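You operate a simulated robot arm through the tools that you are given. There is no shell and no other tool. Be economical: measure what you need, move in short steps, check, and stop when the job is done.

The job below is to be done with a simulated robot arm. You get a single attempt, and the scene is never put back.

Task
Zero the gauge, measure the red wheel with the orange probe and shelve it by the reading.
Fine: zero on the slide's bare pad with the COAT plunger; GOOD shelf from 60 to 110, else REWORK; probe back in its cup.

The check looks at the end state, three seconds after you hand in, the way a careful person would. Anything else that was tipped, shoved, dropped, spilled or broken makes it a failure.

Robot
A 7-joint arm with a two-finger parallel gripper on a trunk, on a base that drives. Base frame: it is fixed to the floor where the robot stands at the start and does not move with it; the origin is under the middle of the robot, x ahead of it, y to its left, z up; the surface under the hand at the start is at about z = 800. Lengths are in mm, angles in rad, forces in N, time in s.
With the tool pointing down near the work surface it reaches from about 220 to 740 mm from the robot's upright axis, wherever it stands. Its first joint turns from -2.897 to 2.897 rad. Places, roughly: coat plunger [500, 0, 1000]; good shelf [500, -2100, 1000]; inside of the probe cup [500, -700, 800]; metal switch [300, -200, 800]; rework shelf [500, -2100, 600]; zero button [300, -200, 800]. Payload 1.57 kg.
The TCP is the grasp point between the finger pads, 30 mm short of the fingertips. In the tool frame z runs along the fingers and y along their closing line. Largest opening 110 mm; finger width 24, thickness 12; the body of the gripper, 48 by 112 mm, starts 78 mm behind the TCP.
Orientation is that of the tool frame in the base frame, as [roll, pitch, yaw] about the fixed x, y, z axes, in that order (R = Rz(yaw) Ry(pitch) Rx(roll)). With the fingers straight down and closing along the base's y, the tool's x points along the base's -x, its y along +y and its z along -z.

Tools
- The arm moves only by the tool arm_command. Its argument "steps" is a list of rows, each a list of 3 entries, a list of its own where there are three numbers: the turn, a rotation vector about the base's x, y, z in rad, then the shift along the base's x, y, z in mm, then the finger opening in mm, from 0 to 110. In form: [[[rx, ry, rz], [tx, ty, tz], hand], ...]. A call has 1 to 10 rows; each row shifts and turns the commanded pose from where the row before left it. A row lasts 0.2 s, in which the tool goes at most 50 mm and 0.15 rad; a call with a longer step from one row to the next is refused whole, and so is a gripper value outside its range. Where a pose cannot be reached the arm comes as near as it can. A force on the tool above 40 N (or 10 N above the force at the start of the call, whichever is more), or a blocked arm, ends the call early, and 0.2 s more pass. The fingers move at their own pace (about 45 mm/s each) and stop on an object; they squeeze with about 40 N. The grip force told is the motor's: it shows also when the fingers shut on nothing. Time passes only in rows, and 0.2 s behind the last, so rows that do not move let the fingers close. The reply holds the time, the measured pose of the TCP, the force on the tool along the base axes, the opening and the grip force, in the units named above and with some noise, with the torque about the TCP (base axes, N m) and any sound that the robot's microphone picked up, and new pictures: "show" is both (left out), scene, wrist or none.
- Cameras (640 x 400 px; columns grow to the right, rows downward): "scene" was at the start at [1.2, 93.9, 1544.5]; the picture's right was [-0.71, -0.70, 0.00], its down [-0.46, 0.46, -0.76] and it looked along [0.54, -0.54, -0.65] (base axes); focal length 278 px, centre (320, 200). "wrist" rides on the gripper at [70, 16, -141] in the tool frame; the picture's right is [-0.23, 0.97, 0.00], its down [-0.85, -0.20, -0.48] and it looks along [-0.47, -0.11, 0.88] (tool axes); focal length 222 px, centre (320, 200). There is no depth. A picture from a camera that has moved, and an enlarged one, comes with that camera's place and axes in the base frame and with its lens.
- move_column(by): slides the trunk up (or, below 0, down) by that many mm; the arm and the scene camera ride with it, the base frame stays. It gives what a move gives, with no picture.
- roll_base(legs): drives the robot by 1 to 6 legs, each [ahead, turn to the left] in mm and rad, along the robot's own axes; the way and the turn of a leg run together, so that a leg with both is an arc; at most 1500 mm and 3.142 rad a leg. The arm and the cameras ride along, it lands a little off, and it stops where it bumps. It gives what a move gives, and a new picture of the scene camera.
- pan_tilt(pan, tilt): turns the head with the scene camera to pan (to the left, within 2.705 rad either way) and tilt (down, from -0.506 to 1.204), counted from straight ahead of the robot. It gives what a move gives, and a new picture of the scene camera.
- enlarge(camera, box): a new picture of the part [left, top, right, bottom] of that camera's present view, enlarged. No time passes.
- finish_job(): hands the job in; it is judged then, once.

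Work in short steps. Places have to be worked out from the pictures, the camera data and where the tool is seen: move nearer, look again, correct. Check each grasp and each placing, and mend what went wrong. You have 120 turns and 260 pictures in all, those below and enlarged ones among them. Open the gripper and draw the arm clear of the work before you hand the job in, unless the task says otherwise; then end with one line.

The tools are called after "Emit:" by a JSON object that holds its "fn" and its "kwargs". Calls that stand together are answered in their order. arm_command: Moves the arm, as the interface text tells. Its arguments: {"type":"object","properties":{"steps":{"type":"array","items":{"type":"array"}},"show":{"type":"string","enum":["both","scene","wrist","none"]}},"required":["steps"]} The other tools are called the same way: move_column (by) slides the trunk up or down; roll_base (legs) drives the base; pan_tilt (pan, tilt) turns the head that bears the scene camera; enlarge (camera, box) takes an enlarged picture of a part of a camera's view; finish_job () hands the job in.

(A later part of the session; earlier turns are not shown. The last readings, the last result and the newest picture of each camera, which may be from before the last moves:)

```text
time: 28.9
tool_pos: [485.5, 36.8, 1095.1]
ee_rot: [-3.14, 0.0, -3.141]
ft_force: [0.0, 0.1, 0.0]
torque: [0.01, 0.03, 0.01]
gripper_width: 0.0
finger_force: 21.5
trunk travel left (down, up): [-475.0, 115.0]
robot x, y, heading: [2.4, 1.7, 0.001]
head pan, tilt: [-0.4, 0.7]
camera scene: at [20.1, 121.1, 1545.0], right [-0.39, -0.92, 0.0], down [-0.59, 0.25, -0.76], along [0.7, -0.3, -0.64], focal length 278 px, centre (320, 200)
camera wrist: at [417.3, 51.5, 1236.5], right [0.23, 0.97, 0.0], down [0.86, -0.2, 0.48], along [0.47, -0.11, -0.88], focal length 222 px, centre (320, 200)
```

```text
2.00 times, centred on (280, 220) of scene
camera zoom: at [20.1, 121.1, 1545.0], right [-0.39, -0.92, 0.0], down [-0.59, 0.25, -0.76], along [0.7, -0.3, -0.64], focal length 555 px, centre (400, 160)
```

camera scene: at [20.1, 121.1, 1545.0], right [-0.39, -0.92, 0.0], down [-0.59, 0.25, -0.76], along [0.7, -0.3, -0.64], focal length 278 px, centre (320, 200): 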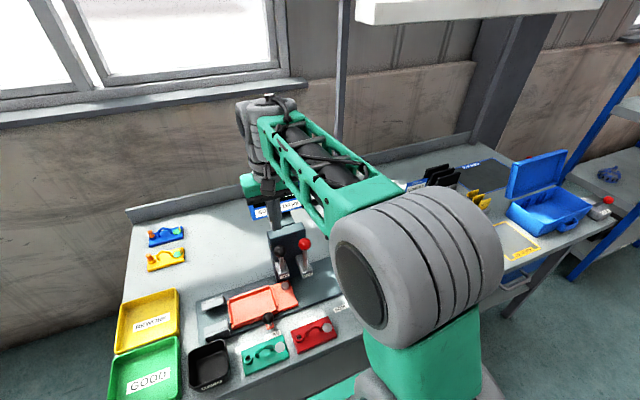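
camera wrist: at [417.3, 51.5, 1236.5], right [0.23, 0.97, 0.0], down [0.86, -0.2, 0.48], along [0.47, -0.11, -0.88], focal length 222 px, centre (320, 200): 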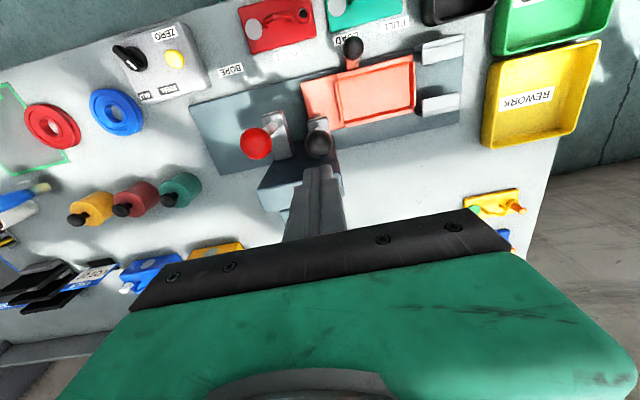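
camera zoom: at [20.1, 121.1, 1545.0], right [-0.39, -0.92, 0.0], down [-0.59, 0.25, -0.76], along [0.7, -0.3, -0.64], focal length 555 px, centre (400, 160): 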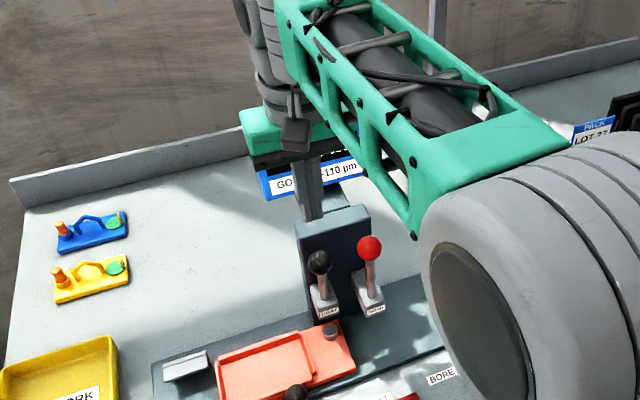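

Knob is right below (≈(482,35)). Descend and press down until force builds.

Emit:
{"fn": "arm_command", "kwargs": {"steps": [[[0, 0, 0], [-2, -2, -40], 0], [[0, 0, 0], [0, 0, -20], 0], [[0, 0, 0], [0, 0, -8], 0], [[0, 0, 0], [0, 0, -8], 0], [[0, 0, 0], [0, 0, -8], 0]], "show": "both"}}

```text
time: 30.1
tool_pos: [484.2, 36.1, 1012.1]
ee_rot: [3.141, 0.001, -3.139]
ft_force: [-0.1, -1.0, 3.1]
torque: [-0.04, -0.02, -0.01]
gripper_width: 0.0
finger_force: 21.3
trunk travel left (down, up): [-475.0, 115.0]
robot x, y, heading: [1.6, -0.1, 0.003]
head pan, tilt: [-0.4, 0.7]
camera scene: at [19.6, 120.9, 1545.0], right [-0.39, -0.92, 0.0], down [-0.59, 0.25, -0.77], along [0.7, -0.3, -0.64], focal length 278 px, centre (320, 200)
camera wrist: at [414.4, 50.0, 1152.3], right [0.23, 0.97, 0.0], down [0.85, -0.2, 0.48], along [0.47, -0.11, -0.88], focal length 222 px, centre (320, 200)
```

scene: 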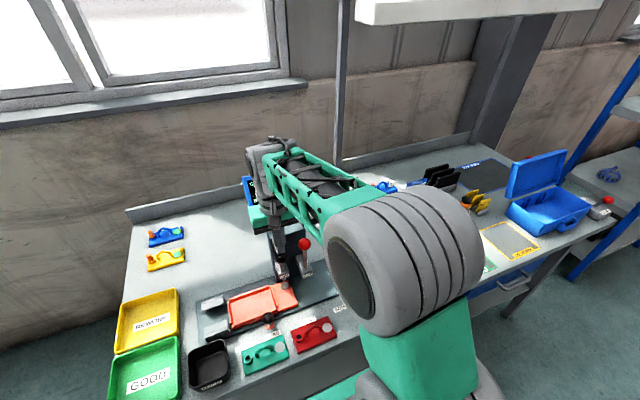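
wrist: 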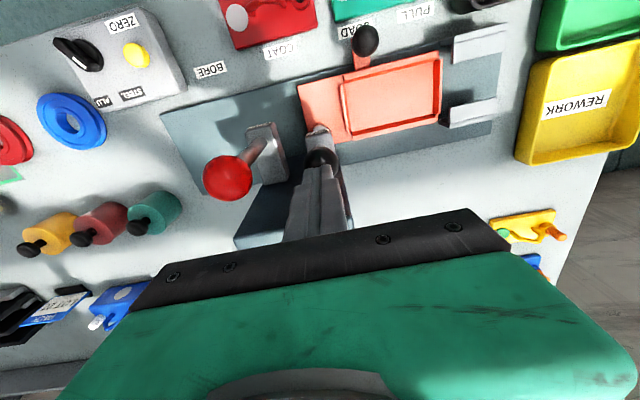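

Contact with a light spring (3 N). Keep pressing.

Emit:
{"fn": "arm_command", "kwargs": {"steps": [[[0, 0, 0], [0, 0, -6], 0], [[0, 0, 0], [0, 0, -6], 0], [[0, 0, 0], [0, 0, -6], 0], [[0, 0, 0], [0, 0, -6], 0], [[0, 0, 0], [0, 0, 0], 0]], "show": "both"}}

Emit:
{"fn": "enlarge", "kwargs": {"camera": "scene", "box": [200, 120, 360, 320]}}

```text
time: 31.3
tool_pos: [484.1, 34.1, 990.4]
ee_rot: [-3.142, 0.007, -3.142]
ft_force: [1.0, 0.3, 28.1]
torque: [0.08, 0.08, 0.03]
gripper_width: 0.0
finger_force: 20.9
trunk travel left (down, up): [-475.0, 115.0]
robot x, y, heading: [0.4, -0.6, -0.0]
head pan, tilt: [-0.4, 0.7]
camera scene: at [18.0, 121.0, 1545.4], right [-0.39, -0.92, 0.0], down [-0.59, 0.25, -0.77], along [0.71, -0.3, -0.64], focal length 278 px, centre (320, 200)
camera wrist: at [412.9, 49.6, 1130.8], right [0.23, 0.97, 0.0], down [0.85, -0.2, 0.48], along [0.47, -0.11, -0.87], focal length 222 px, centre (320, 200)
```

scene: 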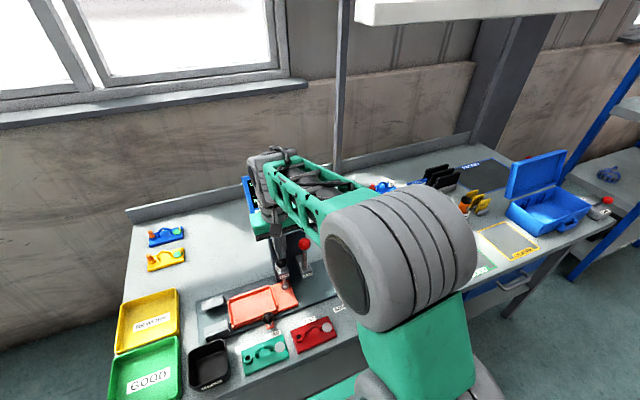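
wrist: 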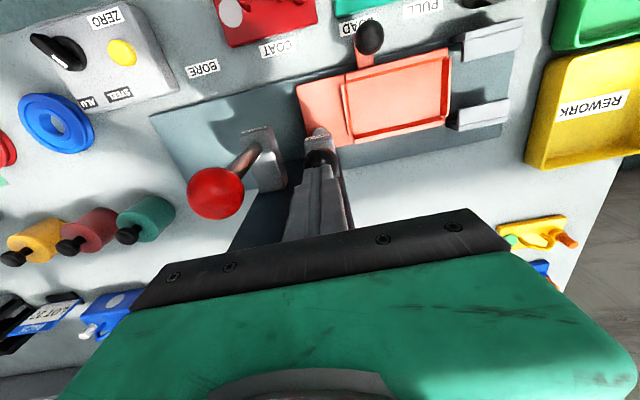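

```text
2.00 times, centred on (280, 220) of scene
camera zoom: at [18.0, 121.0, 1545.4], right [-0.39, -0.92, 0.0], down [-0.59, 0.25, -0.77], along [0.71, -0.3, -0.64], focal length 555 px, centre (400, 160)
```

zoom: 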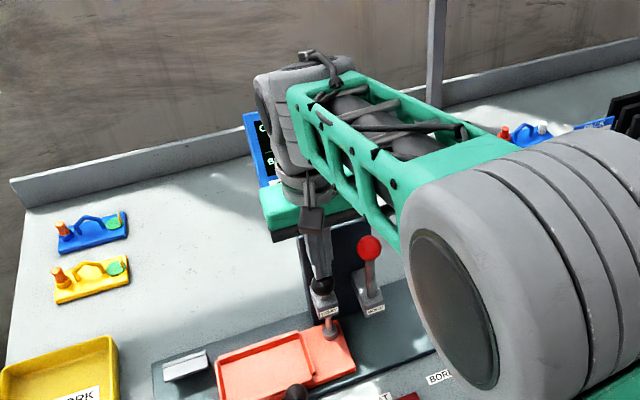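

The plunger tip is on the pad at 28 N. I hold briefly, then lift and read the display.

Emit:
{"fn": "arm_command", "kwargs": {"steps": [[[0, 0, 0], [0, 0, 0], 0], [[0, 0, 0], [0, 0, 0], 0], [[0, 0, 0], [0, 0, 20], 0], [[0, 0, 0], [0, 0, 40], 0], [[0, 0, 0], [-5, 0, 45], 0], [[0, 0, 0], [-25, -30, 30], 0], [[0, 0, 0], [-30, -38, 0], 0], [[0, 0, 0], [-30, -38, 0], 0], [[0, 0, 0], [-30, -38, 0], 0], [[0, 0, 0], [-25, -40, 0], 0]], "show": "scene"}}

Emit:
{"fn": "enlarge", "kwargs": {"camera": "scene", "box": [230, 150, 390, 310]}}

```text
time: 33.5
tool_pos: [336.6, -151.1, 1119.9]
ee_rot: [-3.142, 0.0, -3.141]
ft_force: [-0.3, -0.7, 0.0]
torque: [0.04, -0.02, 0.01]
gripper_width: 0.0
finger_force: 21.7
trunk travel left (down, up): [-475.0, 115.0]
robot x, y, heading: [3.0, -0.9, 0.0]
head pan, tilt: [-0.4, 0.7]
camera scene: at [19.6, 121.0, 1545.0], right [-0.39, -0.92, 0.0], down [-0.59, 0.25, -0.77], along [0.7, -0.3, -0.64], focal length 278 px, centre (320, 200)
```

scene: 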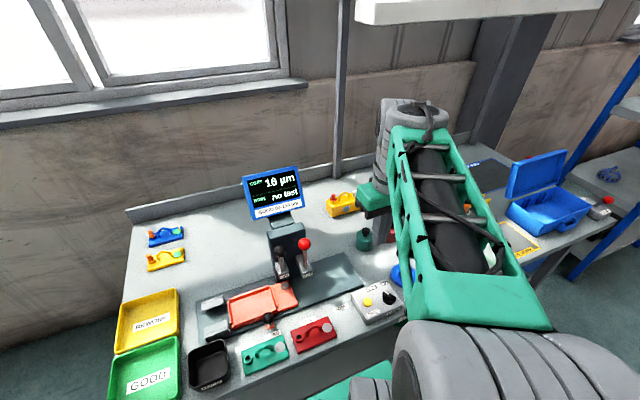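

```text
2.50 times, centred on (310, 230) of scene
camera zoom: at [19.6, 121.0, 1545.0], right [-0.39, -0.92, 0.0], down [-0.59, 0.25, -0.77], along [0.7, -0.3, -0.64], focal length 694 px, centre (345, 125)
```

zoom: 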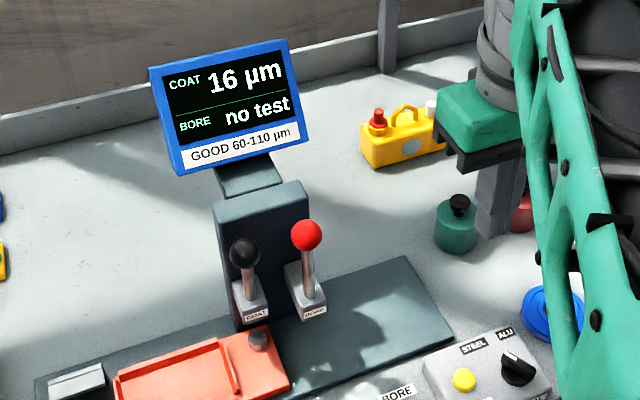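

Pad reading latched at 16 µm. Now ZERO button, estimated at (342,-159,832); go above it.

Emit:
{"fn": "arm_command", "kwargs": {"steps": [[[0, 0, 0], [5, -8, -45], 0], [[0, 0, 0], [0, 0, -50], 0], [[0, 0, 0], [0, 0, -50], 0], [[0, 0, 0], [0, 0, -50], 0], [[0, 0, 0], [0, 0, 0], 0]], "show": "wrist"}}

Emit:
{"fn": "enlarge", "kwargs": {"camera": "wrist", "box": [220, 80, 420, 240]}}

```text
time: 34.7
tool_pos: [344.6, -156.8, 924.8]
ee_rot: [-3.141, 0.001, 3.141]
ft_force: [-0.8, 0.3, -1.6]
torque: [-0.05, 0.01, 0.04]
gripper_width: 0.0
finger_force: 21.4
trunk travel left (down, up): [-475.0, 115.0]
robot x, y, heading: [1.0, 0.6, -0.002]
head pan, tilt: [-0.4, 0.7]
camera wrist: at [274.8, -141.4, 1065.6], right [0.23, 0.97, 0.0], down [0.86, -0.2, 0.48], along [0.47, -0.11, -0.88], focal length 222 px, centre (320, 200)
```

wrist: 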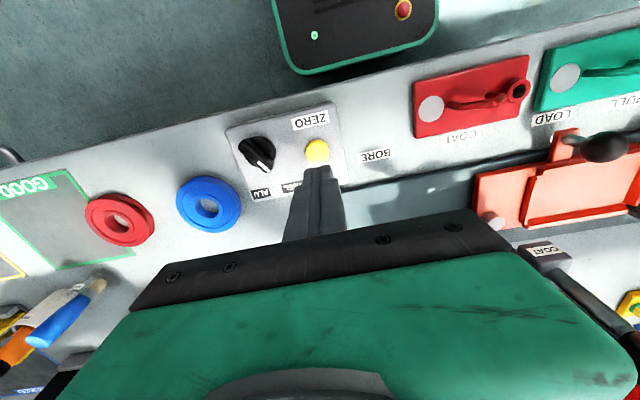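

```text
2.50 times, centred on (320, 160) of wrist
camera zoom: at [274.8, -141.4, 1065.6], right [0.23, 0.97, 0.0], down [0.86, -0.2, 0.48], along [0.47, -0.11, -0.88], focal length 555 px, centre (320, 300)
```

zoom: 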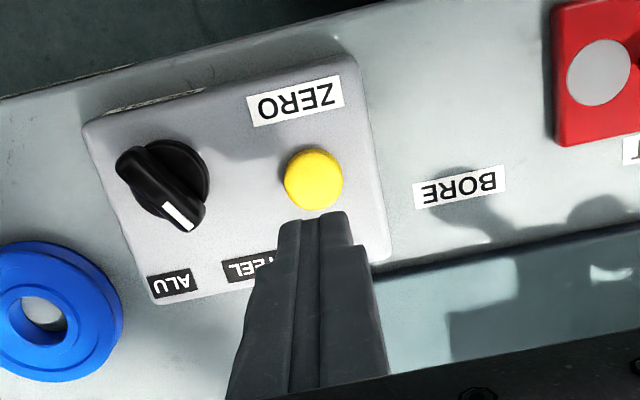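

Button ≈(339,-159). Shift slightly, descend and press.

Emit:
{"fn": "arm_command", "kwargs": {"steps": [[[0, 0, 0], [-5, -3, -20], 0], [[0, 0, 0], [0, 0, -20], 0], [[0, 0, 0], [0, 0, -6], 0], [[0, 0, 0], [0, 0, -5], 0], [[0, 0, 0], [0, 0, -4], 0], [[0, 0, 0], [0, 0, -3], 0], [[0, 0, 0], [0, 0, 0], 0]], "show": "scene"}}

Emit:
{"fn": "enlarge", "kwargs": {"camera": "scene", "box": [230, 150, 390, 310]}}

```text
time: 36.3
tool_pos: [339.4, -161.0, 868.5]
ee_rot: [3.142, 0.0, -3.141]
ft_force: [0.7, 0.1, 0.8]
torque: [-0.04, 0.02, 0.01]
gripper_width: 0.4
finger_force: 21.7
trunk travel left (down, up): [-475.0, 115.0]
robot x, y, heading: [1.7, 0.1, 0.002]
head pan, tilt: [-0.4, 0.7]
camera scene: at [19.8, 121.0, 1545.0], right [-0.39, -0.92, 0.0], down [-0.59, 0.25, -0.76], along [0.7, -0.3, -0.64], focal length 278 px, centre (320, 200)
```

scene: 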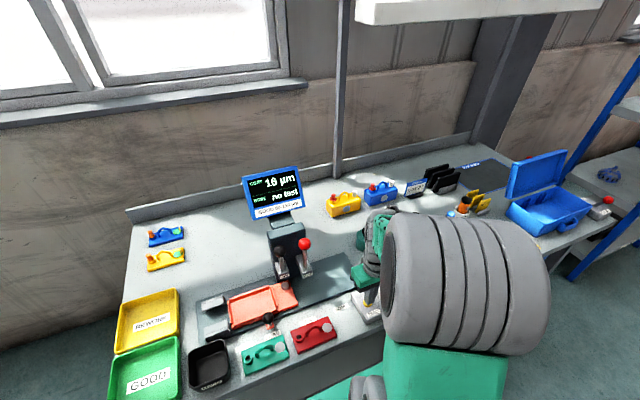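

```text
2.50 times, centred on (310, 230) of scene
camera zoom: at [19.8, 121.0, 1545.0], right [-0.39, -0.92, 0.0], down [-0.59, 0.25, -0.76], along [0.7, -0.3, -0.64], focal length 694 px, centre (345, 125)
```

zoom: 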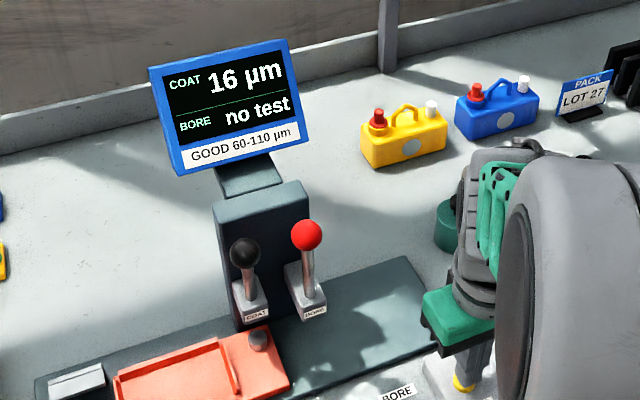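

Tips are just above the button; press further in small steps.

Emit:
{"fn": "arm_command", "kwargs": {"steps": [[[0, 0, 0], [0, 0, -4], 0], [[0, 0, 0], [0, 0, -4], 0], [[0, 0, 0], [0, 0, -4], 0], [[0, 0, 0], [0, 0, -3], 0], [[0, 0, 0], [0, 0, 0], 0]], "show": "scene"}}

Emit:
{"fn": "enlarge", "kwargs": {"camera": "scene", "box": [230, 150, 390, 310]}}

```text
time: 37.2
tool_pos: [340.2, -161.0, 860.2]
ee_rot: [-3.141, 0.01, -3.14]
ft_force: [-10.4, 6.2, 27.5]
torque: [0.23, 0.27, 0.02]
gripper_width: 0.1
finger_force: 21.7
trunk travel left (down, up): [-475.0, 115.0]
robot x, y, heading: [0.3, -0.8, -0.0]
head pan, tilt: [-0.4, 0.7]
heard: click
stopped in row 4: the force on the tool passed its limit at 44 N (the readings are from after the stop); the commanded pose is now the measured one
camera scene: at [17.2, 122.2, 1545.1], right [-0.39, -0.92, 0.0], down [-0.59, 0.25, -0.77], along [0.71, -0.3, -0.64], focal length 278 px, centre (320, 200)
```

scene: 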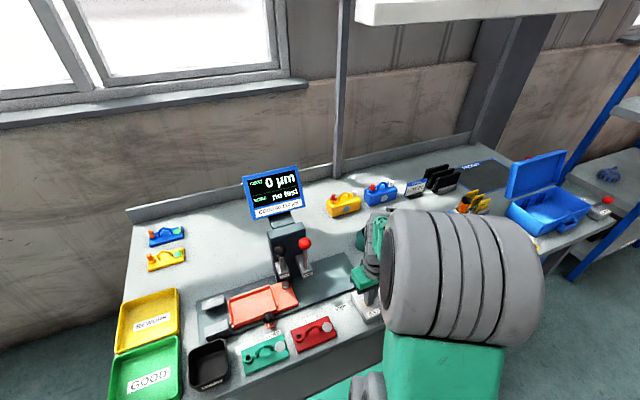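

```text
2.50 times, centred on (310, 230) of scene
camera zoom: at [17.2, 122.2, 1545.1], right [-0.39, -0.92, 0.0], down [-0.59, 0.25, -0.77], along [0.71, -0.3, -0.64], focal length 694 px, centre (345, 125)
```

zoom: 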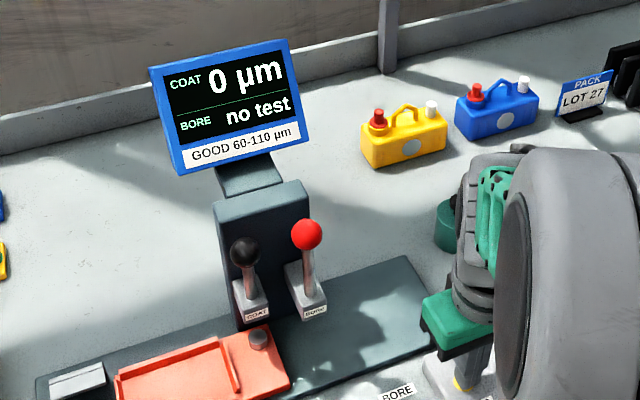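

Zeroed: 0 µm. Now the probe (~(525,-662)) is out of reach from here, so I lift and tuck the arm, then back off, shift 450 mm to the right and return.

Emit:
{"fn": "arm_command", "kwargs": {"steps": [[[0, 0, 0], [0, 0, 30], 0], [[0, 0, 0], [0, 0, 50], 0], [[0, 0, 0], [0, 0, 50], 0], [[0, 0, 0], [0, 0, 50], 0], [[0, 0, 0], [0, 0, 50], 0], [[0, 0, 0], [0, 0, 50], 40]], "show": "none"}}

Emit:
{"fn": "roll_base", "kwargs": {"legs": [[-250, 0], [0, -1.571], [450, 0], [0, 1.571], [200, 0]]}}

```text
time: 38.6
tool_pos: [337.9, -162.0, 1139.5]
ee_rot: [-3.14, 0.007, -3.141]
ft_force: [0.1, 0.2, 0.0]
torque: [0.01, -0.02, 0.01]
gripper_width: 32.0
finger_force: 0.2
trunk travel left (down, up): [-475.0, 115.0]
robot x, y, heading: [2.0, 1.9, -0.003]
head pan, tilt: [-0.4, 0.7]
```

```text
time: 51.6
tool_pos: [289.9, -624.5, 1138.8]
ee_rot: [-3.14, 0.004, 3.141]
ft_force: [-0.1, -0.7, -0.3]
torque: [0.0, -0.01, 0.01]
gripper_width: 39.9
finger_force: 0.0
trunk travel left (down, up): [-475.0, 115.0]
robot x, y, heading: [-48.1, -466.2, 0.004]
head pan, tilt: [-0.4, 0.7]
camera scene: at [-28.8, -341.7, 1545.0], right [-0.39, -0.92, 0.0], down [-0.59, 0.25, -0.76], along [0.7, -0.3, -0.64], focal length 278 px, centre (320, 200)
```

scene: 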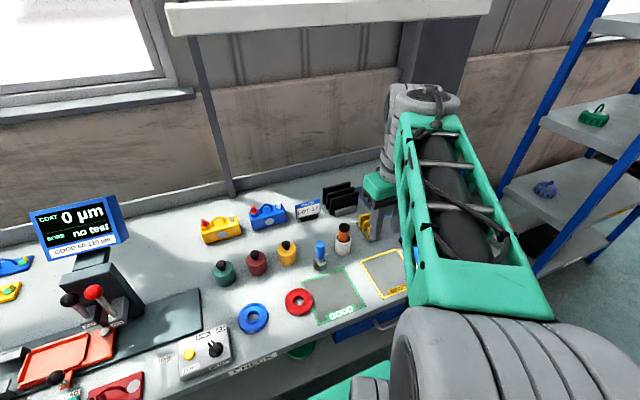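

Good. Zoom in on the probe and cup.

Emit:
{"fn": "enlarge", "kwargs": {"camera": "scene", "box": [260, 190, 400, 330]}}

Emit:
{"fn": "arm_command", "kwargs": {"steps": [[[0, 0, 0], [0, 0, -40], 60], [[0, 0, 0], [0, 0, 0], 60]], "show": "wrist"}}

Emit:
{"fn": "enlarge", "kwargs": {"camera": "wrist", "box": [260, 100, 460, 260]}}

```text
2.86 times, centred on (330, 260) of scene
camera zoom: at [-28.8, -341.7, 1545.0], right [-0.39, -0.92, 0.0], down [-0.59, 0.25, -0.76], along [0.7, -0.3, -0.64], focal length 793 px, centre (291, 29)
```

zoom: 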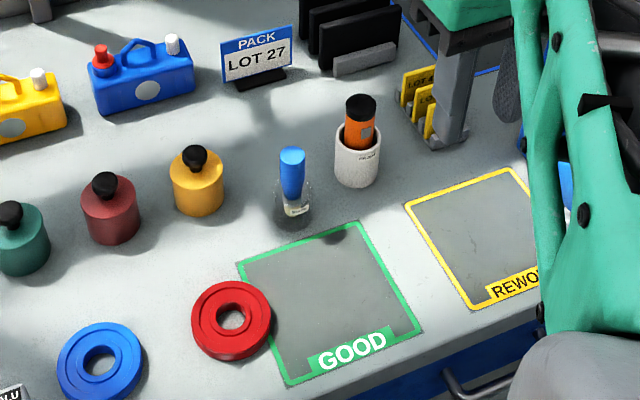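

```text
time: 52.2
tool_pos: [290.2, -625.3, 1096.3]
ee_rot: [-3.137, 0.007, -3.139]
ft_force: [-0.5, 0.1, -0.9]
torque: [0.0, 0.03, 0.0]
gripper_width: 59.9
finger_force: 0.1
trunk travel left (down, up): [-475.0, 115.0]
robot x, y, heading: [-47.6, -464.9, 0.0]
head pan, tilt: [-0.4, 0.7]
camera wrist: at [219.1, -610.3, 1238.0], right [0.23, 0.97, 0.0], down [0.85, -0.2, 0.48], along [0.47, -0.11, -0.87], focal length 222 px, centre (320, 200)
```

wrist: 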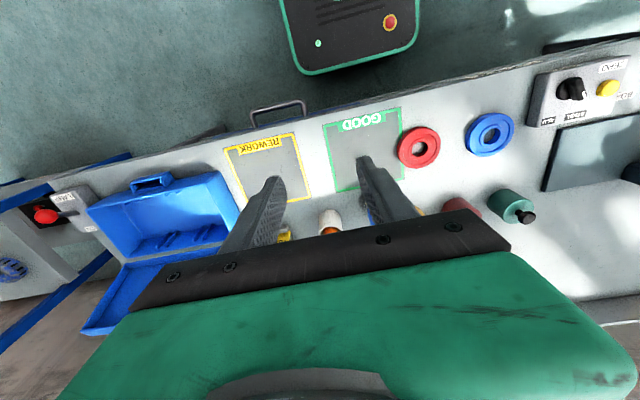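

```text
2.50 times, centred on (360, 180) of wrist
camera zoom: at [219.1, -610.3, 1238.0], right [0.23, 0.97, 0.0], down [0.85, -0.2, 0.48], along [0.47, -0.11, -0.87], focal length 555 px, centre (220, 250)
```

zoom: 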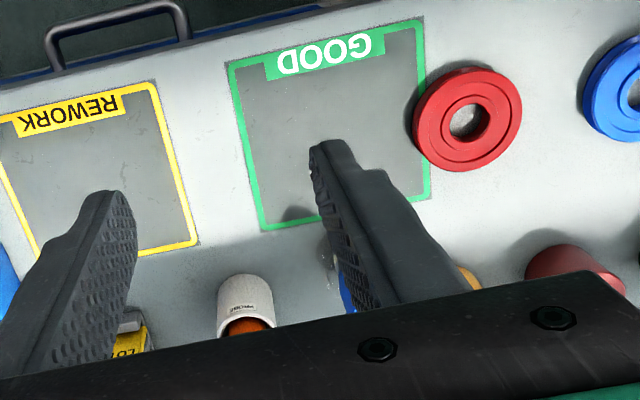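

Triangulating: probe top ≈(490,-646,936), cup rim ≈ z 865, standing upright. I move above it and look.

Emit:
{"fn": "arm_command", "kwargs": {"steps": [[[0, 0, 0], [45, -5, -15], 70], [[0, 0, 0], [45, -5, -15], 70], [[0, 0, 0], [45, -5, -15], 70], [[0, 0, 0], [45, -5, -15], 70], [[0, 0, 0], [20, 0, -20], 70], [[0, 0, 0], [0, 0, 0], 70]], "show": "both"}}

Emit:
{"fn": "enlarge", "kwargs": {"camera": "wrist", "box": [240, 100, 400, 240]}}

Emit:
{"fn": "enlarge", "kwargs": {"camera": "scene", "box": [280, 180, 440, 300]}}

```text
time: 53.6
tool_pos: [490.4, -644.2, 1018.9]
ee_rot: [-3.141, 0.007, -3.139]
ft_force: [-0.4, -0.3, -0.4]
torque: [-0.02, -0.01, 0.0]
gripper_width: 70.0
finger_force: 0.1
trunk travel left (down, up): [-475.0, 115.0]
robot x, y, heading: [-50.5, -461.3, 0.0]
head pan, tilt: [-0.4, 0.7]
camera scene: at [-29.0, -341.6, 1545.0], right [-0.39, -0.92, 0.0], down [-0.59, 0.25, -0.76], along [0.7, -0.3, -0.64], focal length 278 px, centre (320, 200)
camera wrist: at [420.1, -630.2, 1160.3], right [0.23, 0.97, 0.0], down [0.85, -0.2, 0.48], along [0.47, -0.11, -0.88], focal length 222 px, centre (320, 200)
```

scene: 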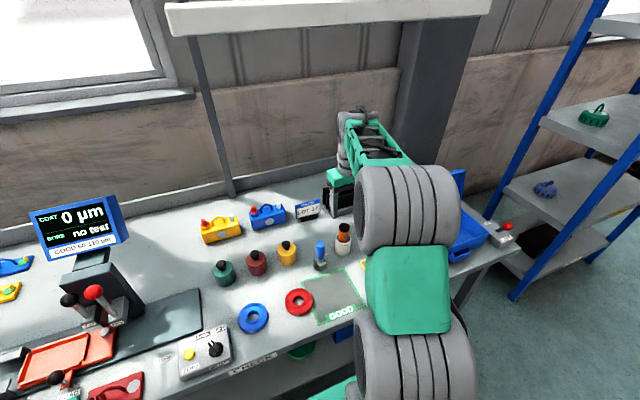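
wrist: 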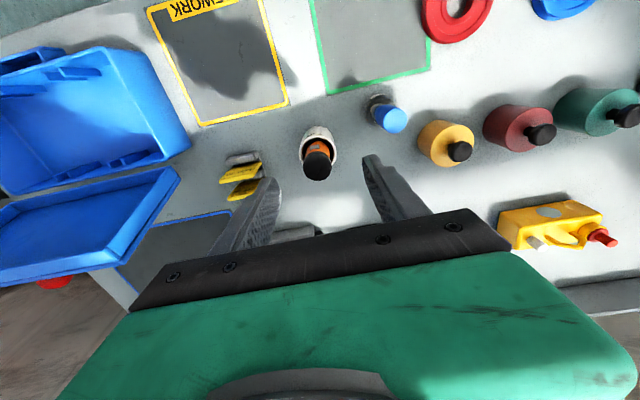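

```text
2.86 times, centred on (320, 170) of wrist
camera zoom: at [420.1, -630.2, 1160.3], right [0.23, 0.97, 0.0], down [0.85, -0.2, 0.48], along [0.47, -0.11, -0.88], focal length 635 px, centre (320, 286)
```

zoom: 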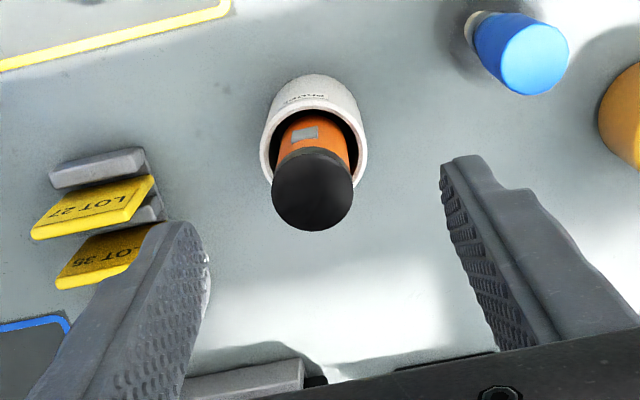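

```text
3.33 times, centred on (360, 240) of scene
camera zoom: at [-29.0, -341.6, 1545.0], right [-0.39, -0.92, 0.0], down [-0.59, 0.25, -0.76], along [0.7, -0.3, -0.64], focal length 925 px, centre (187, 67)
```

zoom: 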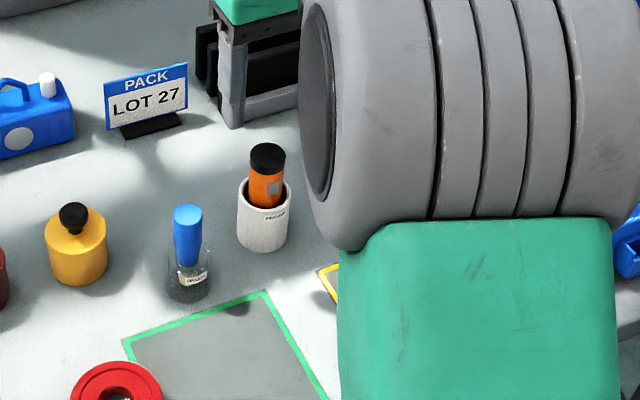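

Refined: probe axis (503,-652), cap top ≈932, Ø≈31. Align and descend to TCP ≈ 912.

Emit:
{"fn": "arm_command", "kwargs": {"steps": [[[0, 0, 0], [13, -8, 0], 70], [[0, 0, 0], [0, 0, -35], 70], [[0, 0, 0], [0, 0, -30], 70], [[0, 0, 0], [0, 0, 0], 70]], "show": "wrist"}}

Emit:
{"fn": "enlarge", "kwargs": {"camera": "wrist", "box": [220, 100, 420, 240]}}

```text
time: 54.6
tool_pos: [500.0, -653.9, 953.5]
ee_rot: [-3.138, 0.007, 3.141]
ft_force: [0.9, 0.7, 0.1]
torque: [0.04, 0.01, 0.02]
gripper_width: 70.3
finger_force: 0.0
trunk travel left (down, up): [-475.0, 115.0]
robot x, y, heading: [-50.4, -466.0, 0.004]
head pan, tilt: [-0.4, 0.7]
camera wrist: at [430.9, -638.3, 1095.3], right [0.23, 0.97, 0.0], down [0.85, -0.2, 0.48], along [0.47, -0.11, -0.87], focal length 222 px, centre (320, 200)
```

wrist: 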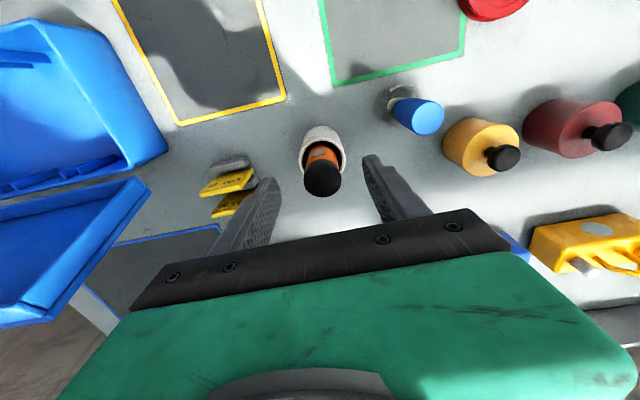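

```text
2.86 times, centred on (320, 170) of wrist
camera zoom: at [430.9, -638.3, 1095.3], right [0.23, 0.97, 0.0], down [0.85, -0.2, 0.48], along [0.47, -0.11, -0.87], focal length 635 px, centre (320, 286)
```

zoom: 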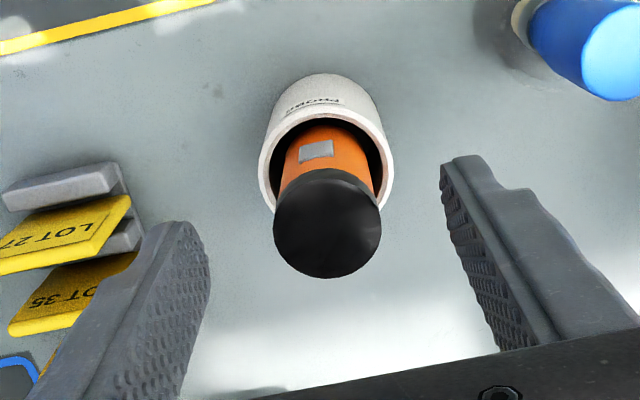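

Centred. Descend to TCP ≈916, then close.

Emit:
{"fn": "arm_command", "kwargs": {"steps": [[[0, 0, 0], [1, 1, -25], 70], [[0, 0, 0], [0, 0, -12], 70], [[0, 0, 0], [0, 0, 0], 50], [[0, 0, 0], [0, 0, 0], 15], [[0, 0, 0], [0, 0, 0], 15], [[0, 0, 0], [0, 0, 0], 15]], "show": "wrist"}}

Emit:
{"fn": "enlarge", "kwargs": {"camera": "wrist", "box": [220, 100, 420, 240]}}

```text
time: 56.0
tool_pos: [501.4, -650.3, 917.3]
ee_rot: [-3.139, 0.005, 3.141]
ft_force: [0.1, 0.0, 0.0]
torque: [0.03, 0.02, -0.02]
gripper_width: 31.9
finger_force: 27.4
trunk travel left (down, up): [-475.0, 115.0]
robot x, y, heading: [-48.9, -466.4, 0.0]
head pan, tilt: [-0.4, 0.7]
camera wrist: at [431.3, -636.8, 1057.9], right [0.23, 0.97, 0.0], down [0.85, -0.2, 0.48], along [0.47, -0.11, -0.88], focal length 222 px, centre (320, 200)
```

wrist: 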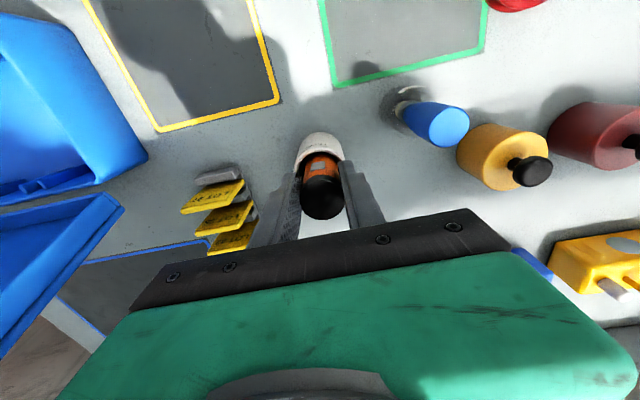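

```text
2.86 times, centred on (320, 170) of wrist
camera zoom: at [431.3, -636.8, 1057.9], right [0.23, 0.97, 0.0], down [0.85, -0.2, 0.48], along [0.47, -0.11, -0.88], focal length 635 px, centre (320, 286)
```

zoom: 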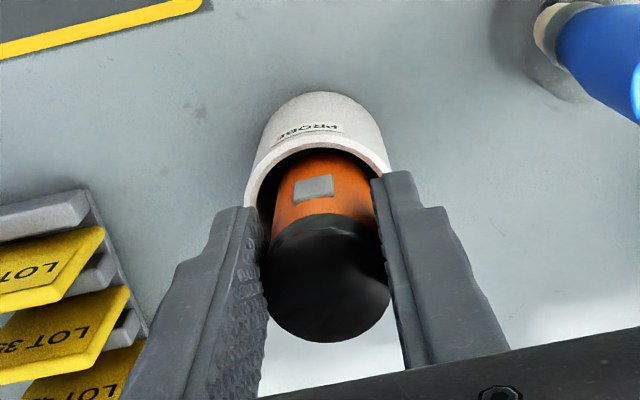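

Gripped (31.9 mm). Lift straight up 125 mm and check.

Emit:
{"fn": "arm_command", "kwargs": {"steps": [[[0, 0, 0], [0, 0, 15], 15], [[0, 0, 0], [0, 0, 35], 15], [[0, 0, 0], [0, 0, 45], 15], [[0, 0, 0], [0, 0, 45], 15], [[0, 0, 0], [0, 0, 0], 15]], "show": "both"}}

Emit:
{"fn": "enlarge", "kwargs": {"camera": "scene", "box": [280, 170, 420, 300]}}

Emit:
{"fn": "enlarge", "kwargs": {"camera": "wrist", "box": [220, 60, 420, 240]}}

```text
time: 57.2
tool_pos: [503.9, -654.5, 1057.4]
ee_rot: [-3.14, 0.005, 3.141]
ft_force: [0.5, 0.3, -1.4]
torque: [0.0, 0.02, -0.01]
gripper_width: 31.4
finger_force: 40.1
trunk travel left (down, up): [-475.0, 115.0]
robot x, y, heading: [-50.8, -461.2, 0.002]
head pan, tilt: [-0.4, 0.7]
camera scene: at [-29.1, -341.7, 1545.0], right [-0.39, -0.92, 0.0], down [-0.59, 0.25, -0.76], along [0.7, -0.3, -0.64], focal length 278 px, centre (320, 200)
camera wrist: at [433.3, -638.9, 1197.5], right [0.23, 0.97, 0.0], down [0.85, -0.2, 0.48], along [0.47, -0.11, -0.88], focal length 222 px, centre (320, 200)
```

scene: 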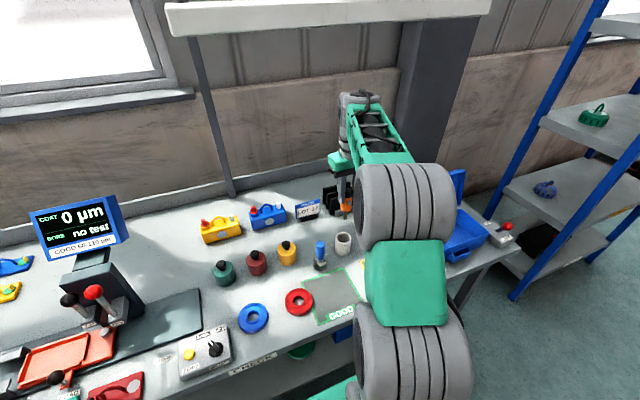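
wrist: 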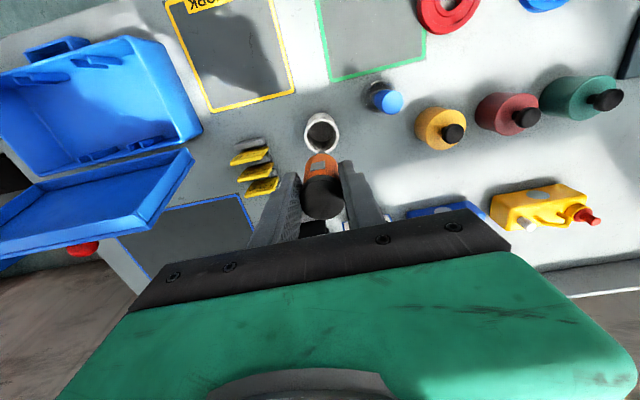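

```text
3.08 times, centred on (350, 235) of scene
camera zoom: at [-29.1, -341.7, 1545.0], right [-0.39, -0.92, 0.0], down [-0.59, 0.25, -0.76], along [0.7, -0.3, -0.64], focal length 854 px, centre (228, 92)
```

zoom: 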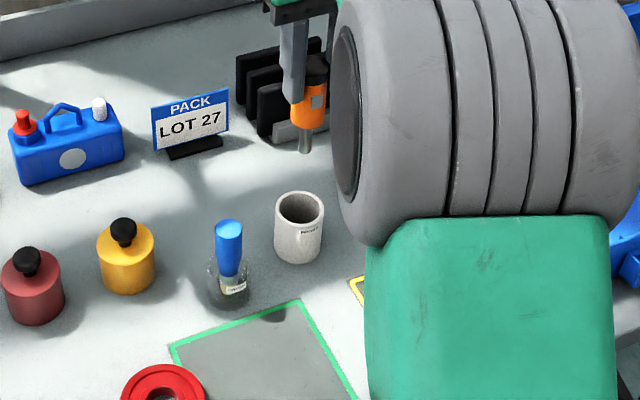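

```text
2.22 times, centred on (320, 150) of wrist
camera zoom: at [433.3, -638.9, 1197.5], right [0.23, 0.97, 0.0], down [0.85, -0.2, 0.48], along [0.47, -0.11, -0.88], focal length 494 px, centre (320, 311)
```

zoom: 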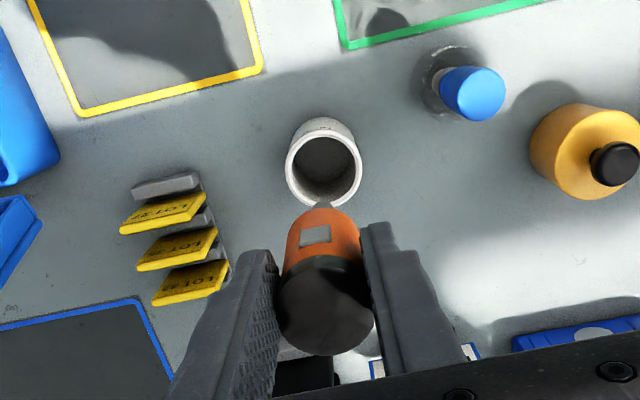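

The probe has a metal tip about 103 mm below TCP. I carry it high to just in front of the wheel and relocate the wheel with the cameras.

Emit:
{"fn": "arm_command", "kwargs": {"steps": [[[0, 0, 0], [-30, 38, 0], 15], [[0, 0, 0], [-30, 38, 0], 15], [[0, 0, 0], [-30, 38, 0], 15], [[0, 0, 0], [-30, 38, 0], 15], [[0, 0, 0], [-8, 16, -30], 15], [[0, 0, 0], [0, 0, -30], 15], [[0, 0, 0], [0, 0, 0], 15]], "show": "both"}}

Emit:
{"fn": "enlarge", "kwargs": {"camera": "scene", "box": [230, 230, 370, 350]}}

Emit:
{"fn": "enlarge", "kwargs": {"camera": "wrist", "box": [240, 60, 440, 230]}}

```text
time: 58.8
tool_pos: [375.2, -482.9, 997.9]
ee_rot: [-3.14, 0.006, -3.141]
ft_force: [-0.4, 0.3, -1.5]
torque: [0.01, 0.02, -0.04]
gripper_width: 31.3
finger_force: 40.1
trunk travel left (down, up): [-475.0, 115.0]
robot x, y, heading: [-49.8, -463.7, -0.002]
head pan, tilt: [-0.4, 0.7]
camera scene: at [-29.0, -341.6, 1545.0], right [-0.39, -0.92, 0.0], down [-0.59, 0.25, -0.76], along [0.7, -0.3, -0.64], focal length 278 px, centre (320, 200)
camera wrist: at [304.3, -467.5, 1138.4], right [0.23, 0.97, 0.0], down [0.85, -0.2, 0.48], along [0.47, -0.11, -0.88], focal length 222 px, centre (320, 200)
```

scene: 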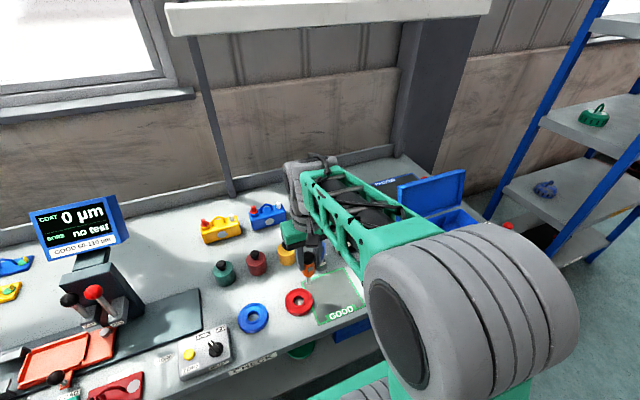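
wrist: 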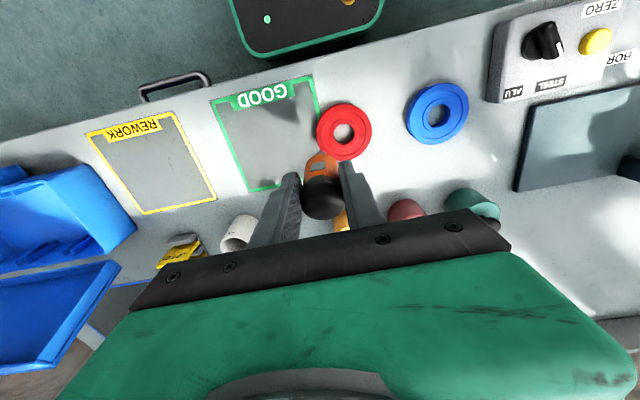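

```text
3.33 times, centred on (300, 290) of scene
camera zoom: at [-29.0, -341.6, 1545.0], right [-0.39, -0.92, 0.0], down [-0.59, 0.25, -0.76], along [0.7, -0.3, -0.64], focal length 925 px, centre (387, -100)
```

zoom: 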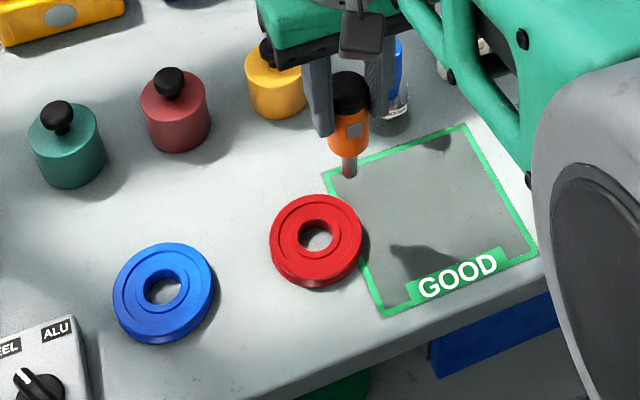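

```text
2.35 times, centred on (340, 145) of wrist
camera zoom: at [304.3, -467.5, 1138.4], right [0.23, 0.97, 0.0], down [0.85, -0.2, 0.48], along [0.47, -0.11, -0.88], focal length 523 px, centre (273, 329)
```

zoom: 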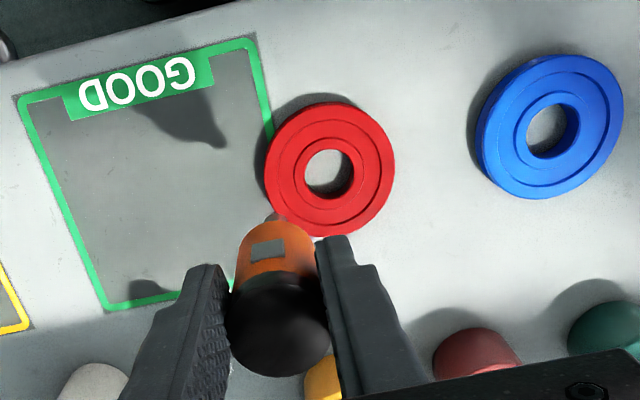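

Wheel centre (376,-450.5); the tip is over the rim flat at r≈32. Descend, then touch in small steps.

Emit:
{"fn": "arm_command", "kwargs": {"steps": [[[0, 0, 0], [1, 0, -30], 15], [[0, 0, 0], [0, 0, -25], 15], [[0, 0, 0], [0, 0, -5], 15], [[0, 0, 0], [0, 0, -4], 15], [[0, 0, 0], [0, 0, -3], 15], [[0, 0, 0], [0, 0, 0], 15]], "show": "both"}}

Emit:
{"fn": "enlarge", "kwargs": {"camera": "scene", "box": [230, 230, 370, 350]}}

```text
time: 60.2
tool_pos: [376.0, -484.0, 930.9]
ee_rot: [-3.136, 0.006, -3.141]
ft_force: [-0.1, 0.4, -1.3]
torque: [0.0, 0.02, 0.05]
gripper_width: 31.4
finger_force: 40.2
trunk travel left (down, up): [-475.0, 115.0]
robot x, y, heading: [-48.7, -460.8, -0.003]
head pan, tilt: [-0.4, 0.7]
camera scene: at [-29.0, -341.6, 1545.0], right [-0.39, -0.92, 0.0], down [-0.59, 0.25, -0.76], along [0.7, -0.3, -0.64], focal length 278 px, centre (320, 200)
camera wrist: at [306.2, -469.0, 1071.0], right [0.23, 0.97, 0.0], down [0.85, -0.2, 0.48], along [0.47, -0.11, -0.88], focal length 222 px, centre (320, 200)
```

scene: 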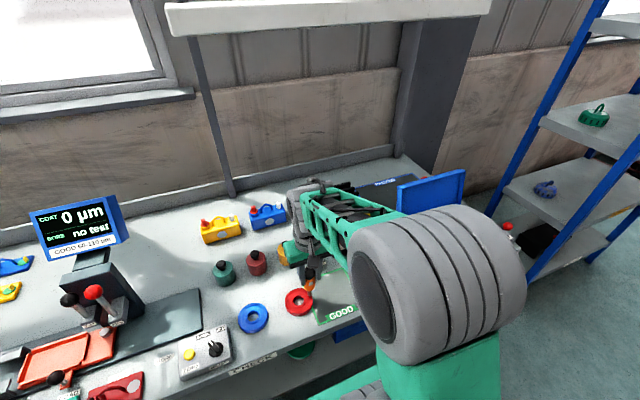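
wrist: 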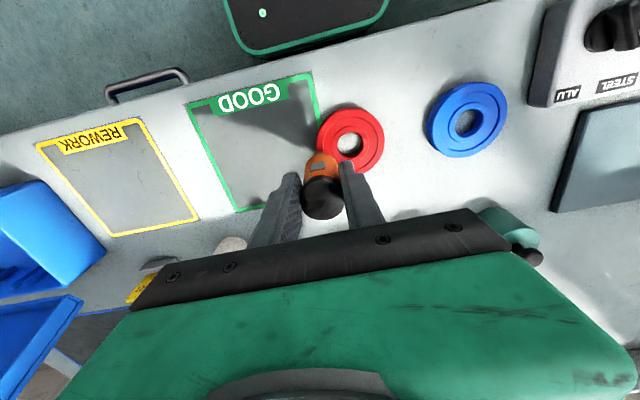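

```text
3.33 times, centred on (300, 290) of scene
camera zoom: at [-29.0, -341.6, 1545.0], right [-0.39, -0.92, 0.0], down [-0.59, 0.25, -0.76], along [0.7, -0.3, -0.64], focal length 925 px, centre (387, -100)
```

zoom: 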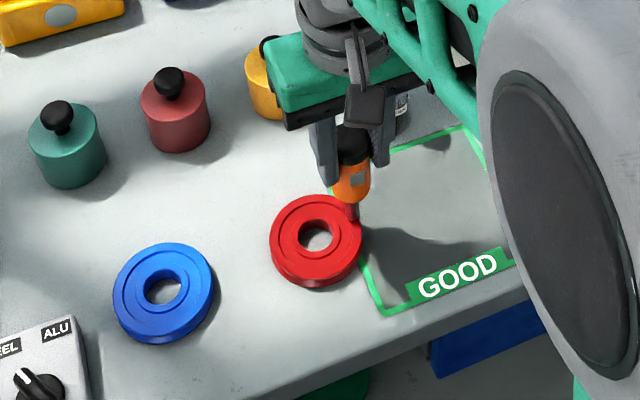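

Tip hovers right over the rim; shift 2 mm inward and lower gently.

Emit:
{"fn": "arm_command", "kwargs": {"steps": [[[0, 0, 0], [0, 2, 0], 15], [[0, 0, 0], [0, 0, -2], 15], [[0, 0, 0], [0, 0, -2], 15], [[0, 0, 0], [0, 0, -2], 15], [[0, 0, 0], [0, 0, 0], 15]], "show": "scene"}}

Emit:
{"fn": "enlarge", "kwargs": {"camera": "scene", "box": [230, 230, 370, 350]}}

```text
time: 61.4
tool_pos: [375.1, -482.7, 926.2]
ee_rot: [-3.137, 0.01, -3.141]
ft_force: [-6.2, -2.7, 26.0]
torque: [-0.15, 0.52, 0.0]
gripper_width: 31.6
finger_force: 39.6
trunk travel left (down, up): [-475.0, 115.0]
robot x, y, heading: [-49.7, -463.3, 0.0]
head pan, tilt: [-0.4, 0.7]
camera scene: at [-31.4, -341.8, 1545.4], right [-0.39, -0.92, 0.0], down [-0.59, 0.25, -0.77], along [0.71, -0.3, -0.64], focal length 278 px, centre (320, 200)
```

scene: 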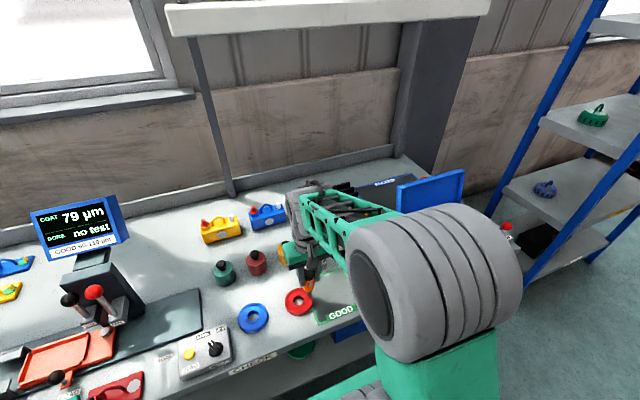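

```text
3.33 times, centred on (300, 290) of scene
camera zoom: at [-31.4, -341.8, 1545.4], right [-0.39, -0.92, 0.0], down [-0.59, 0.25, -0.77], along [0.71, -0.3, -0.64], focal length 925 px, centre (387, -100)
```

zoom: 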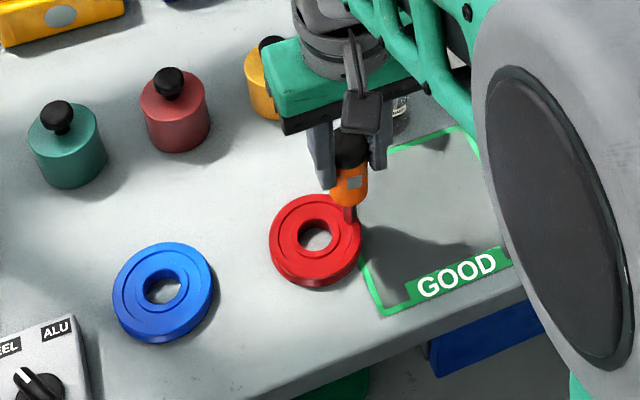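

Emit:
{"fn": "enlarge", "kwargs": {"camera": "scene", "box": [0, 180, 140, 290]}}

Emit:
{"fn": "arm_command", "kwargs": {"steps": [[[0, 0, 0], [0, 0, 0], 15], [[0, 0, 0], [0, 0, 6], 15], [[0, 0, 0], [0, 0, 20], 15], [[0, 0, 0], [0, 0, 40], 15], [[0, 0, 0], [0, 0, 45], 15], [[0, 0, 0], [0, 0, 20], 15]], "show": "both"}}

Emit:
{"fn": "enlarge", "kwargs": {"camera": "scene", "box": [0, 180, 140, 290]}}

```text
3.64 times, centred on (70, 235) of scene
camera zoom: at [-31.4, -341.8, 1545.4], right [-0.39, -0.92, 0.0], down [-0.59, 0.25, -0.77], along [0.71, -0.3, -0.64], focal length 1009 px, centre (1229, 73)
```

zoom: 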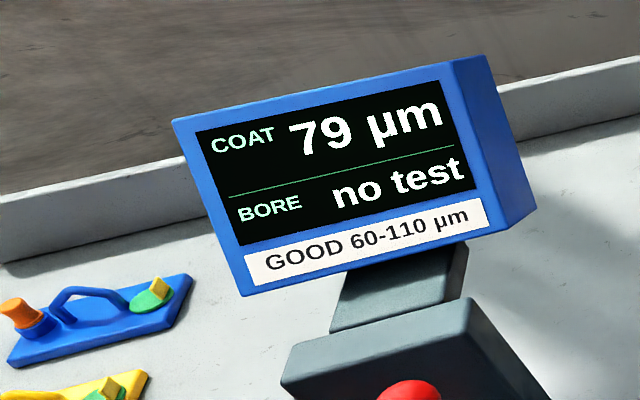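

```text
time: 62.8
tool_pos: [375.2, -482.6, 1056.2]
ee_rot: [-3.137, 0.006, -3.141]
ft_force: [-0.5, 0.9, -1.0]
torque: [0.0, 0.01, 0.0]
gripper_width: 31.5
finger_force: 40.3
trunk travel left (down, up): [-475.0, 115.0]
robot x, y, heading: [-48.2, -460.1, 0.003]
head pan, tilt: [-0.4, 0.7]
camera scene: at [-29.1, -341.6, 1545.0], right [-0.39, -0.92, 0.0], down [-0.59, 0.25, -0.76], along [0.7, -0.3, -0.64], focal length 278 px, centre (320, 200)
camera wrist: at [305.4, -466.9, 1196.7], right [0.23, 0.97, 0.0], down [0.85, -0.2, 0.48], along [0.47, -0.11, -0.88], focal length 222 px, centre (320, 200)
```

scene: 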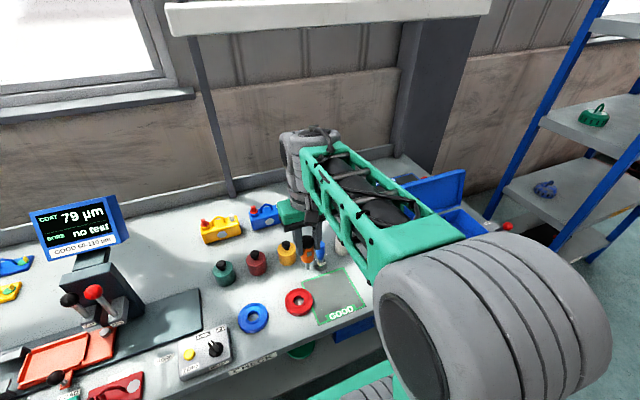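
wrist: 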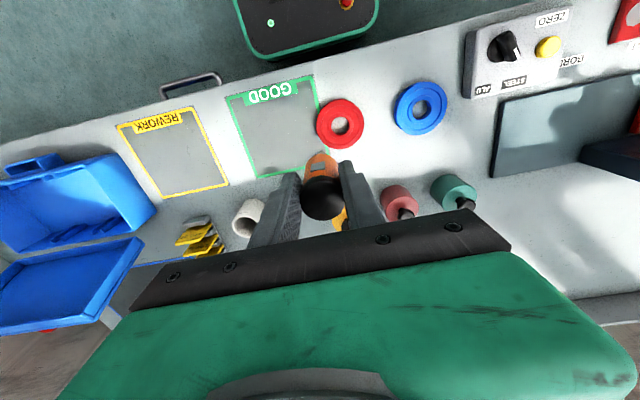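

```text
3.64 times, centred on (70, 235) of scene
camera zoom: at [-29.1, -341.6, 1545.0], right [-0.39, -0.92, 0.0], down [-0.59, 0.25, -0.76], along [0.7, -0.3, -0.64], focal length 1009 px, centre (1229, 73)
```

zoom: 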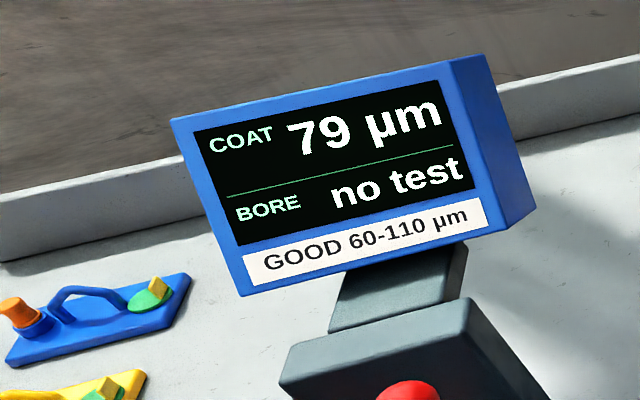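

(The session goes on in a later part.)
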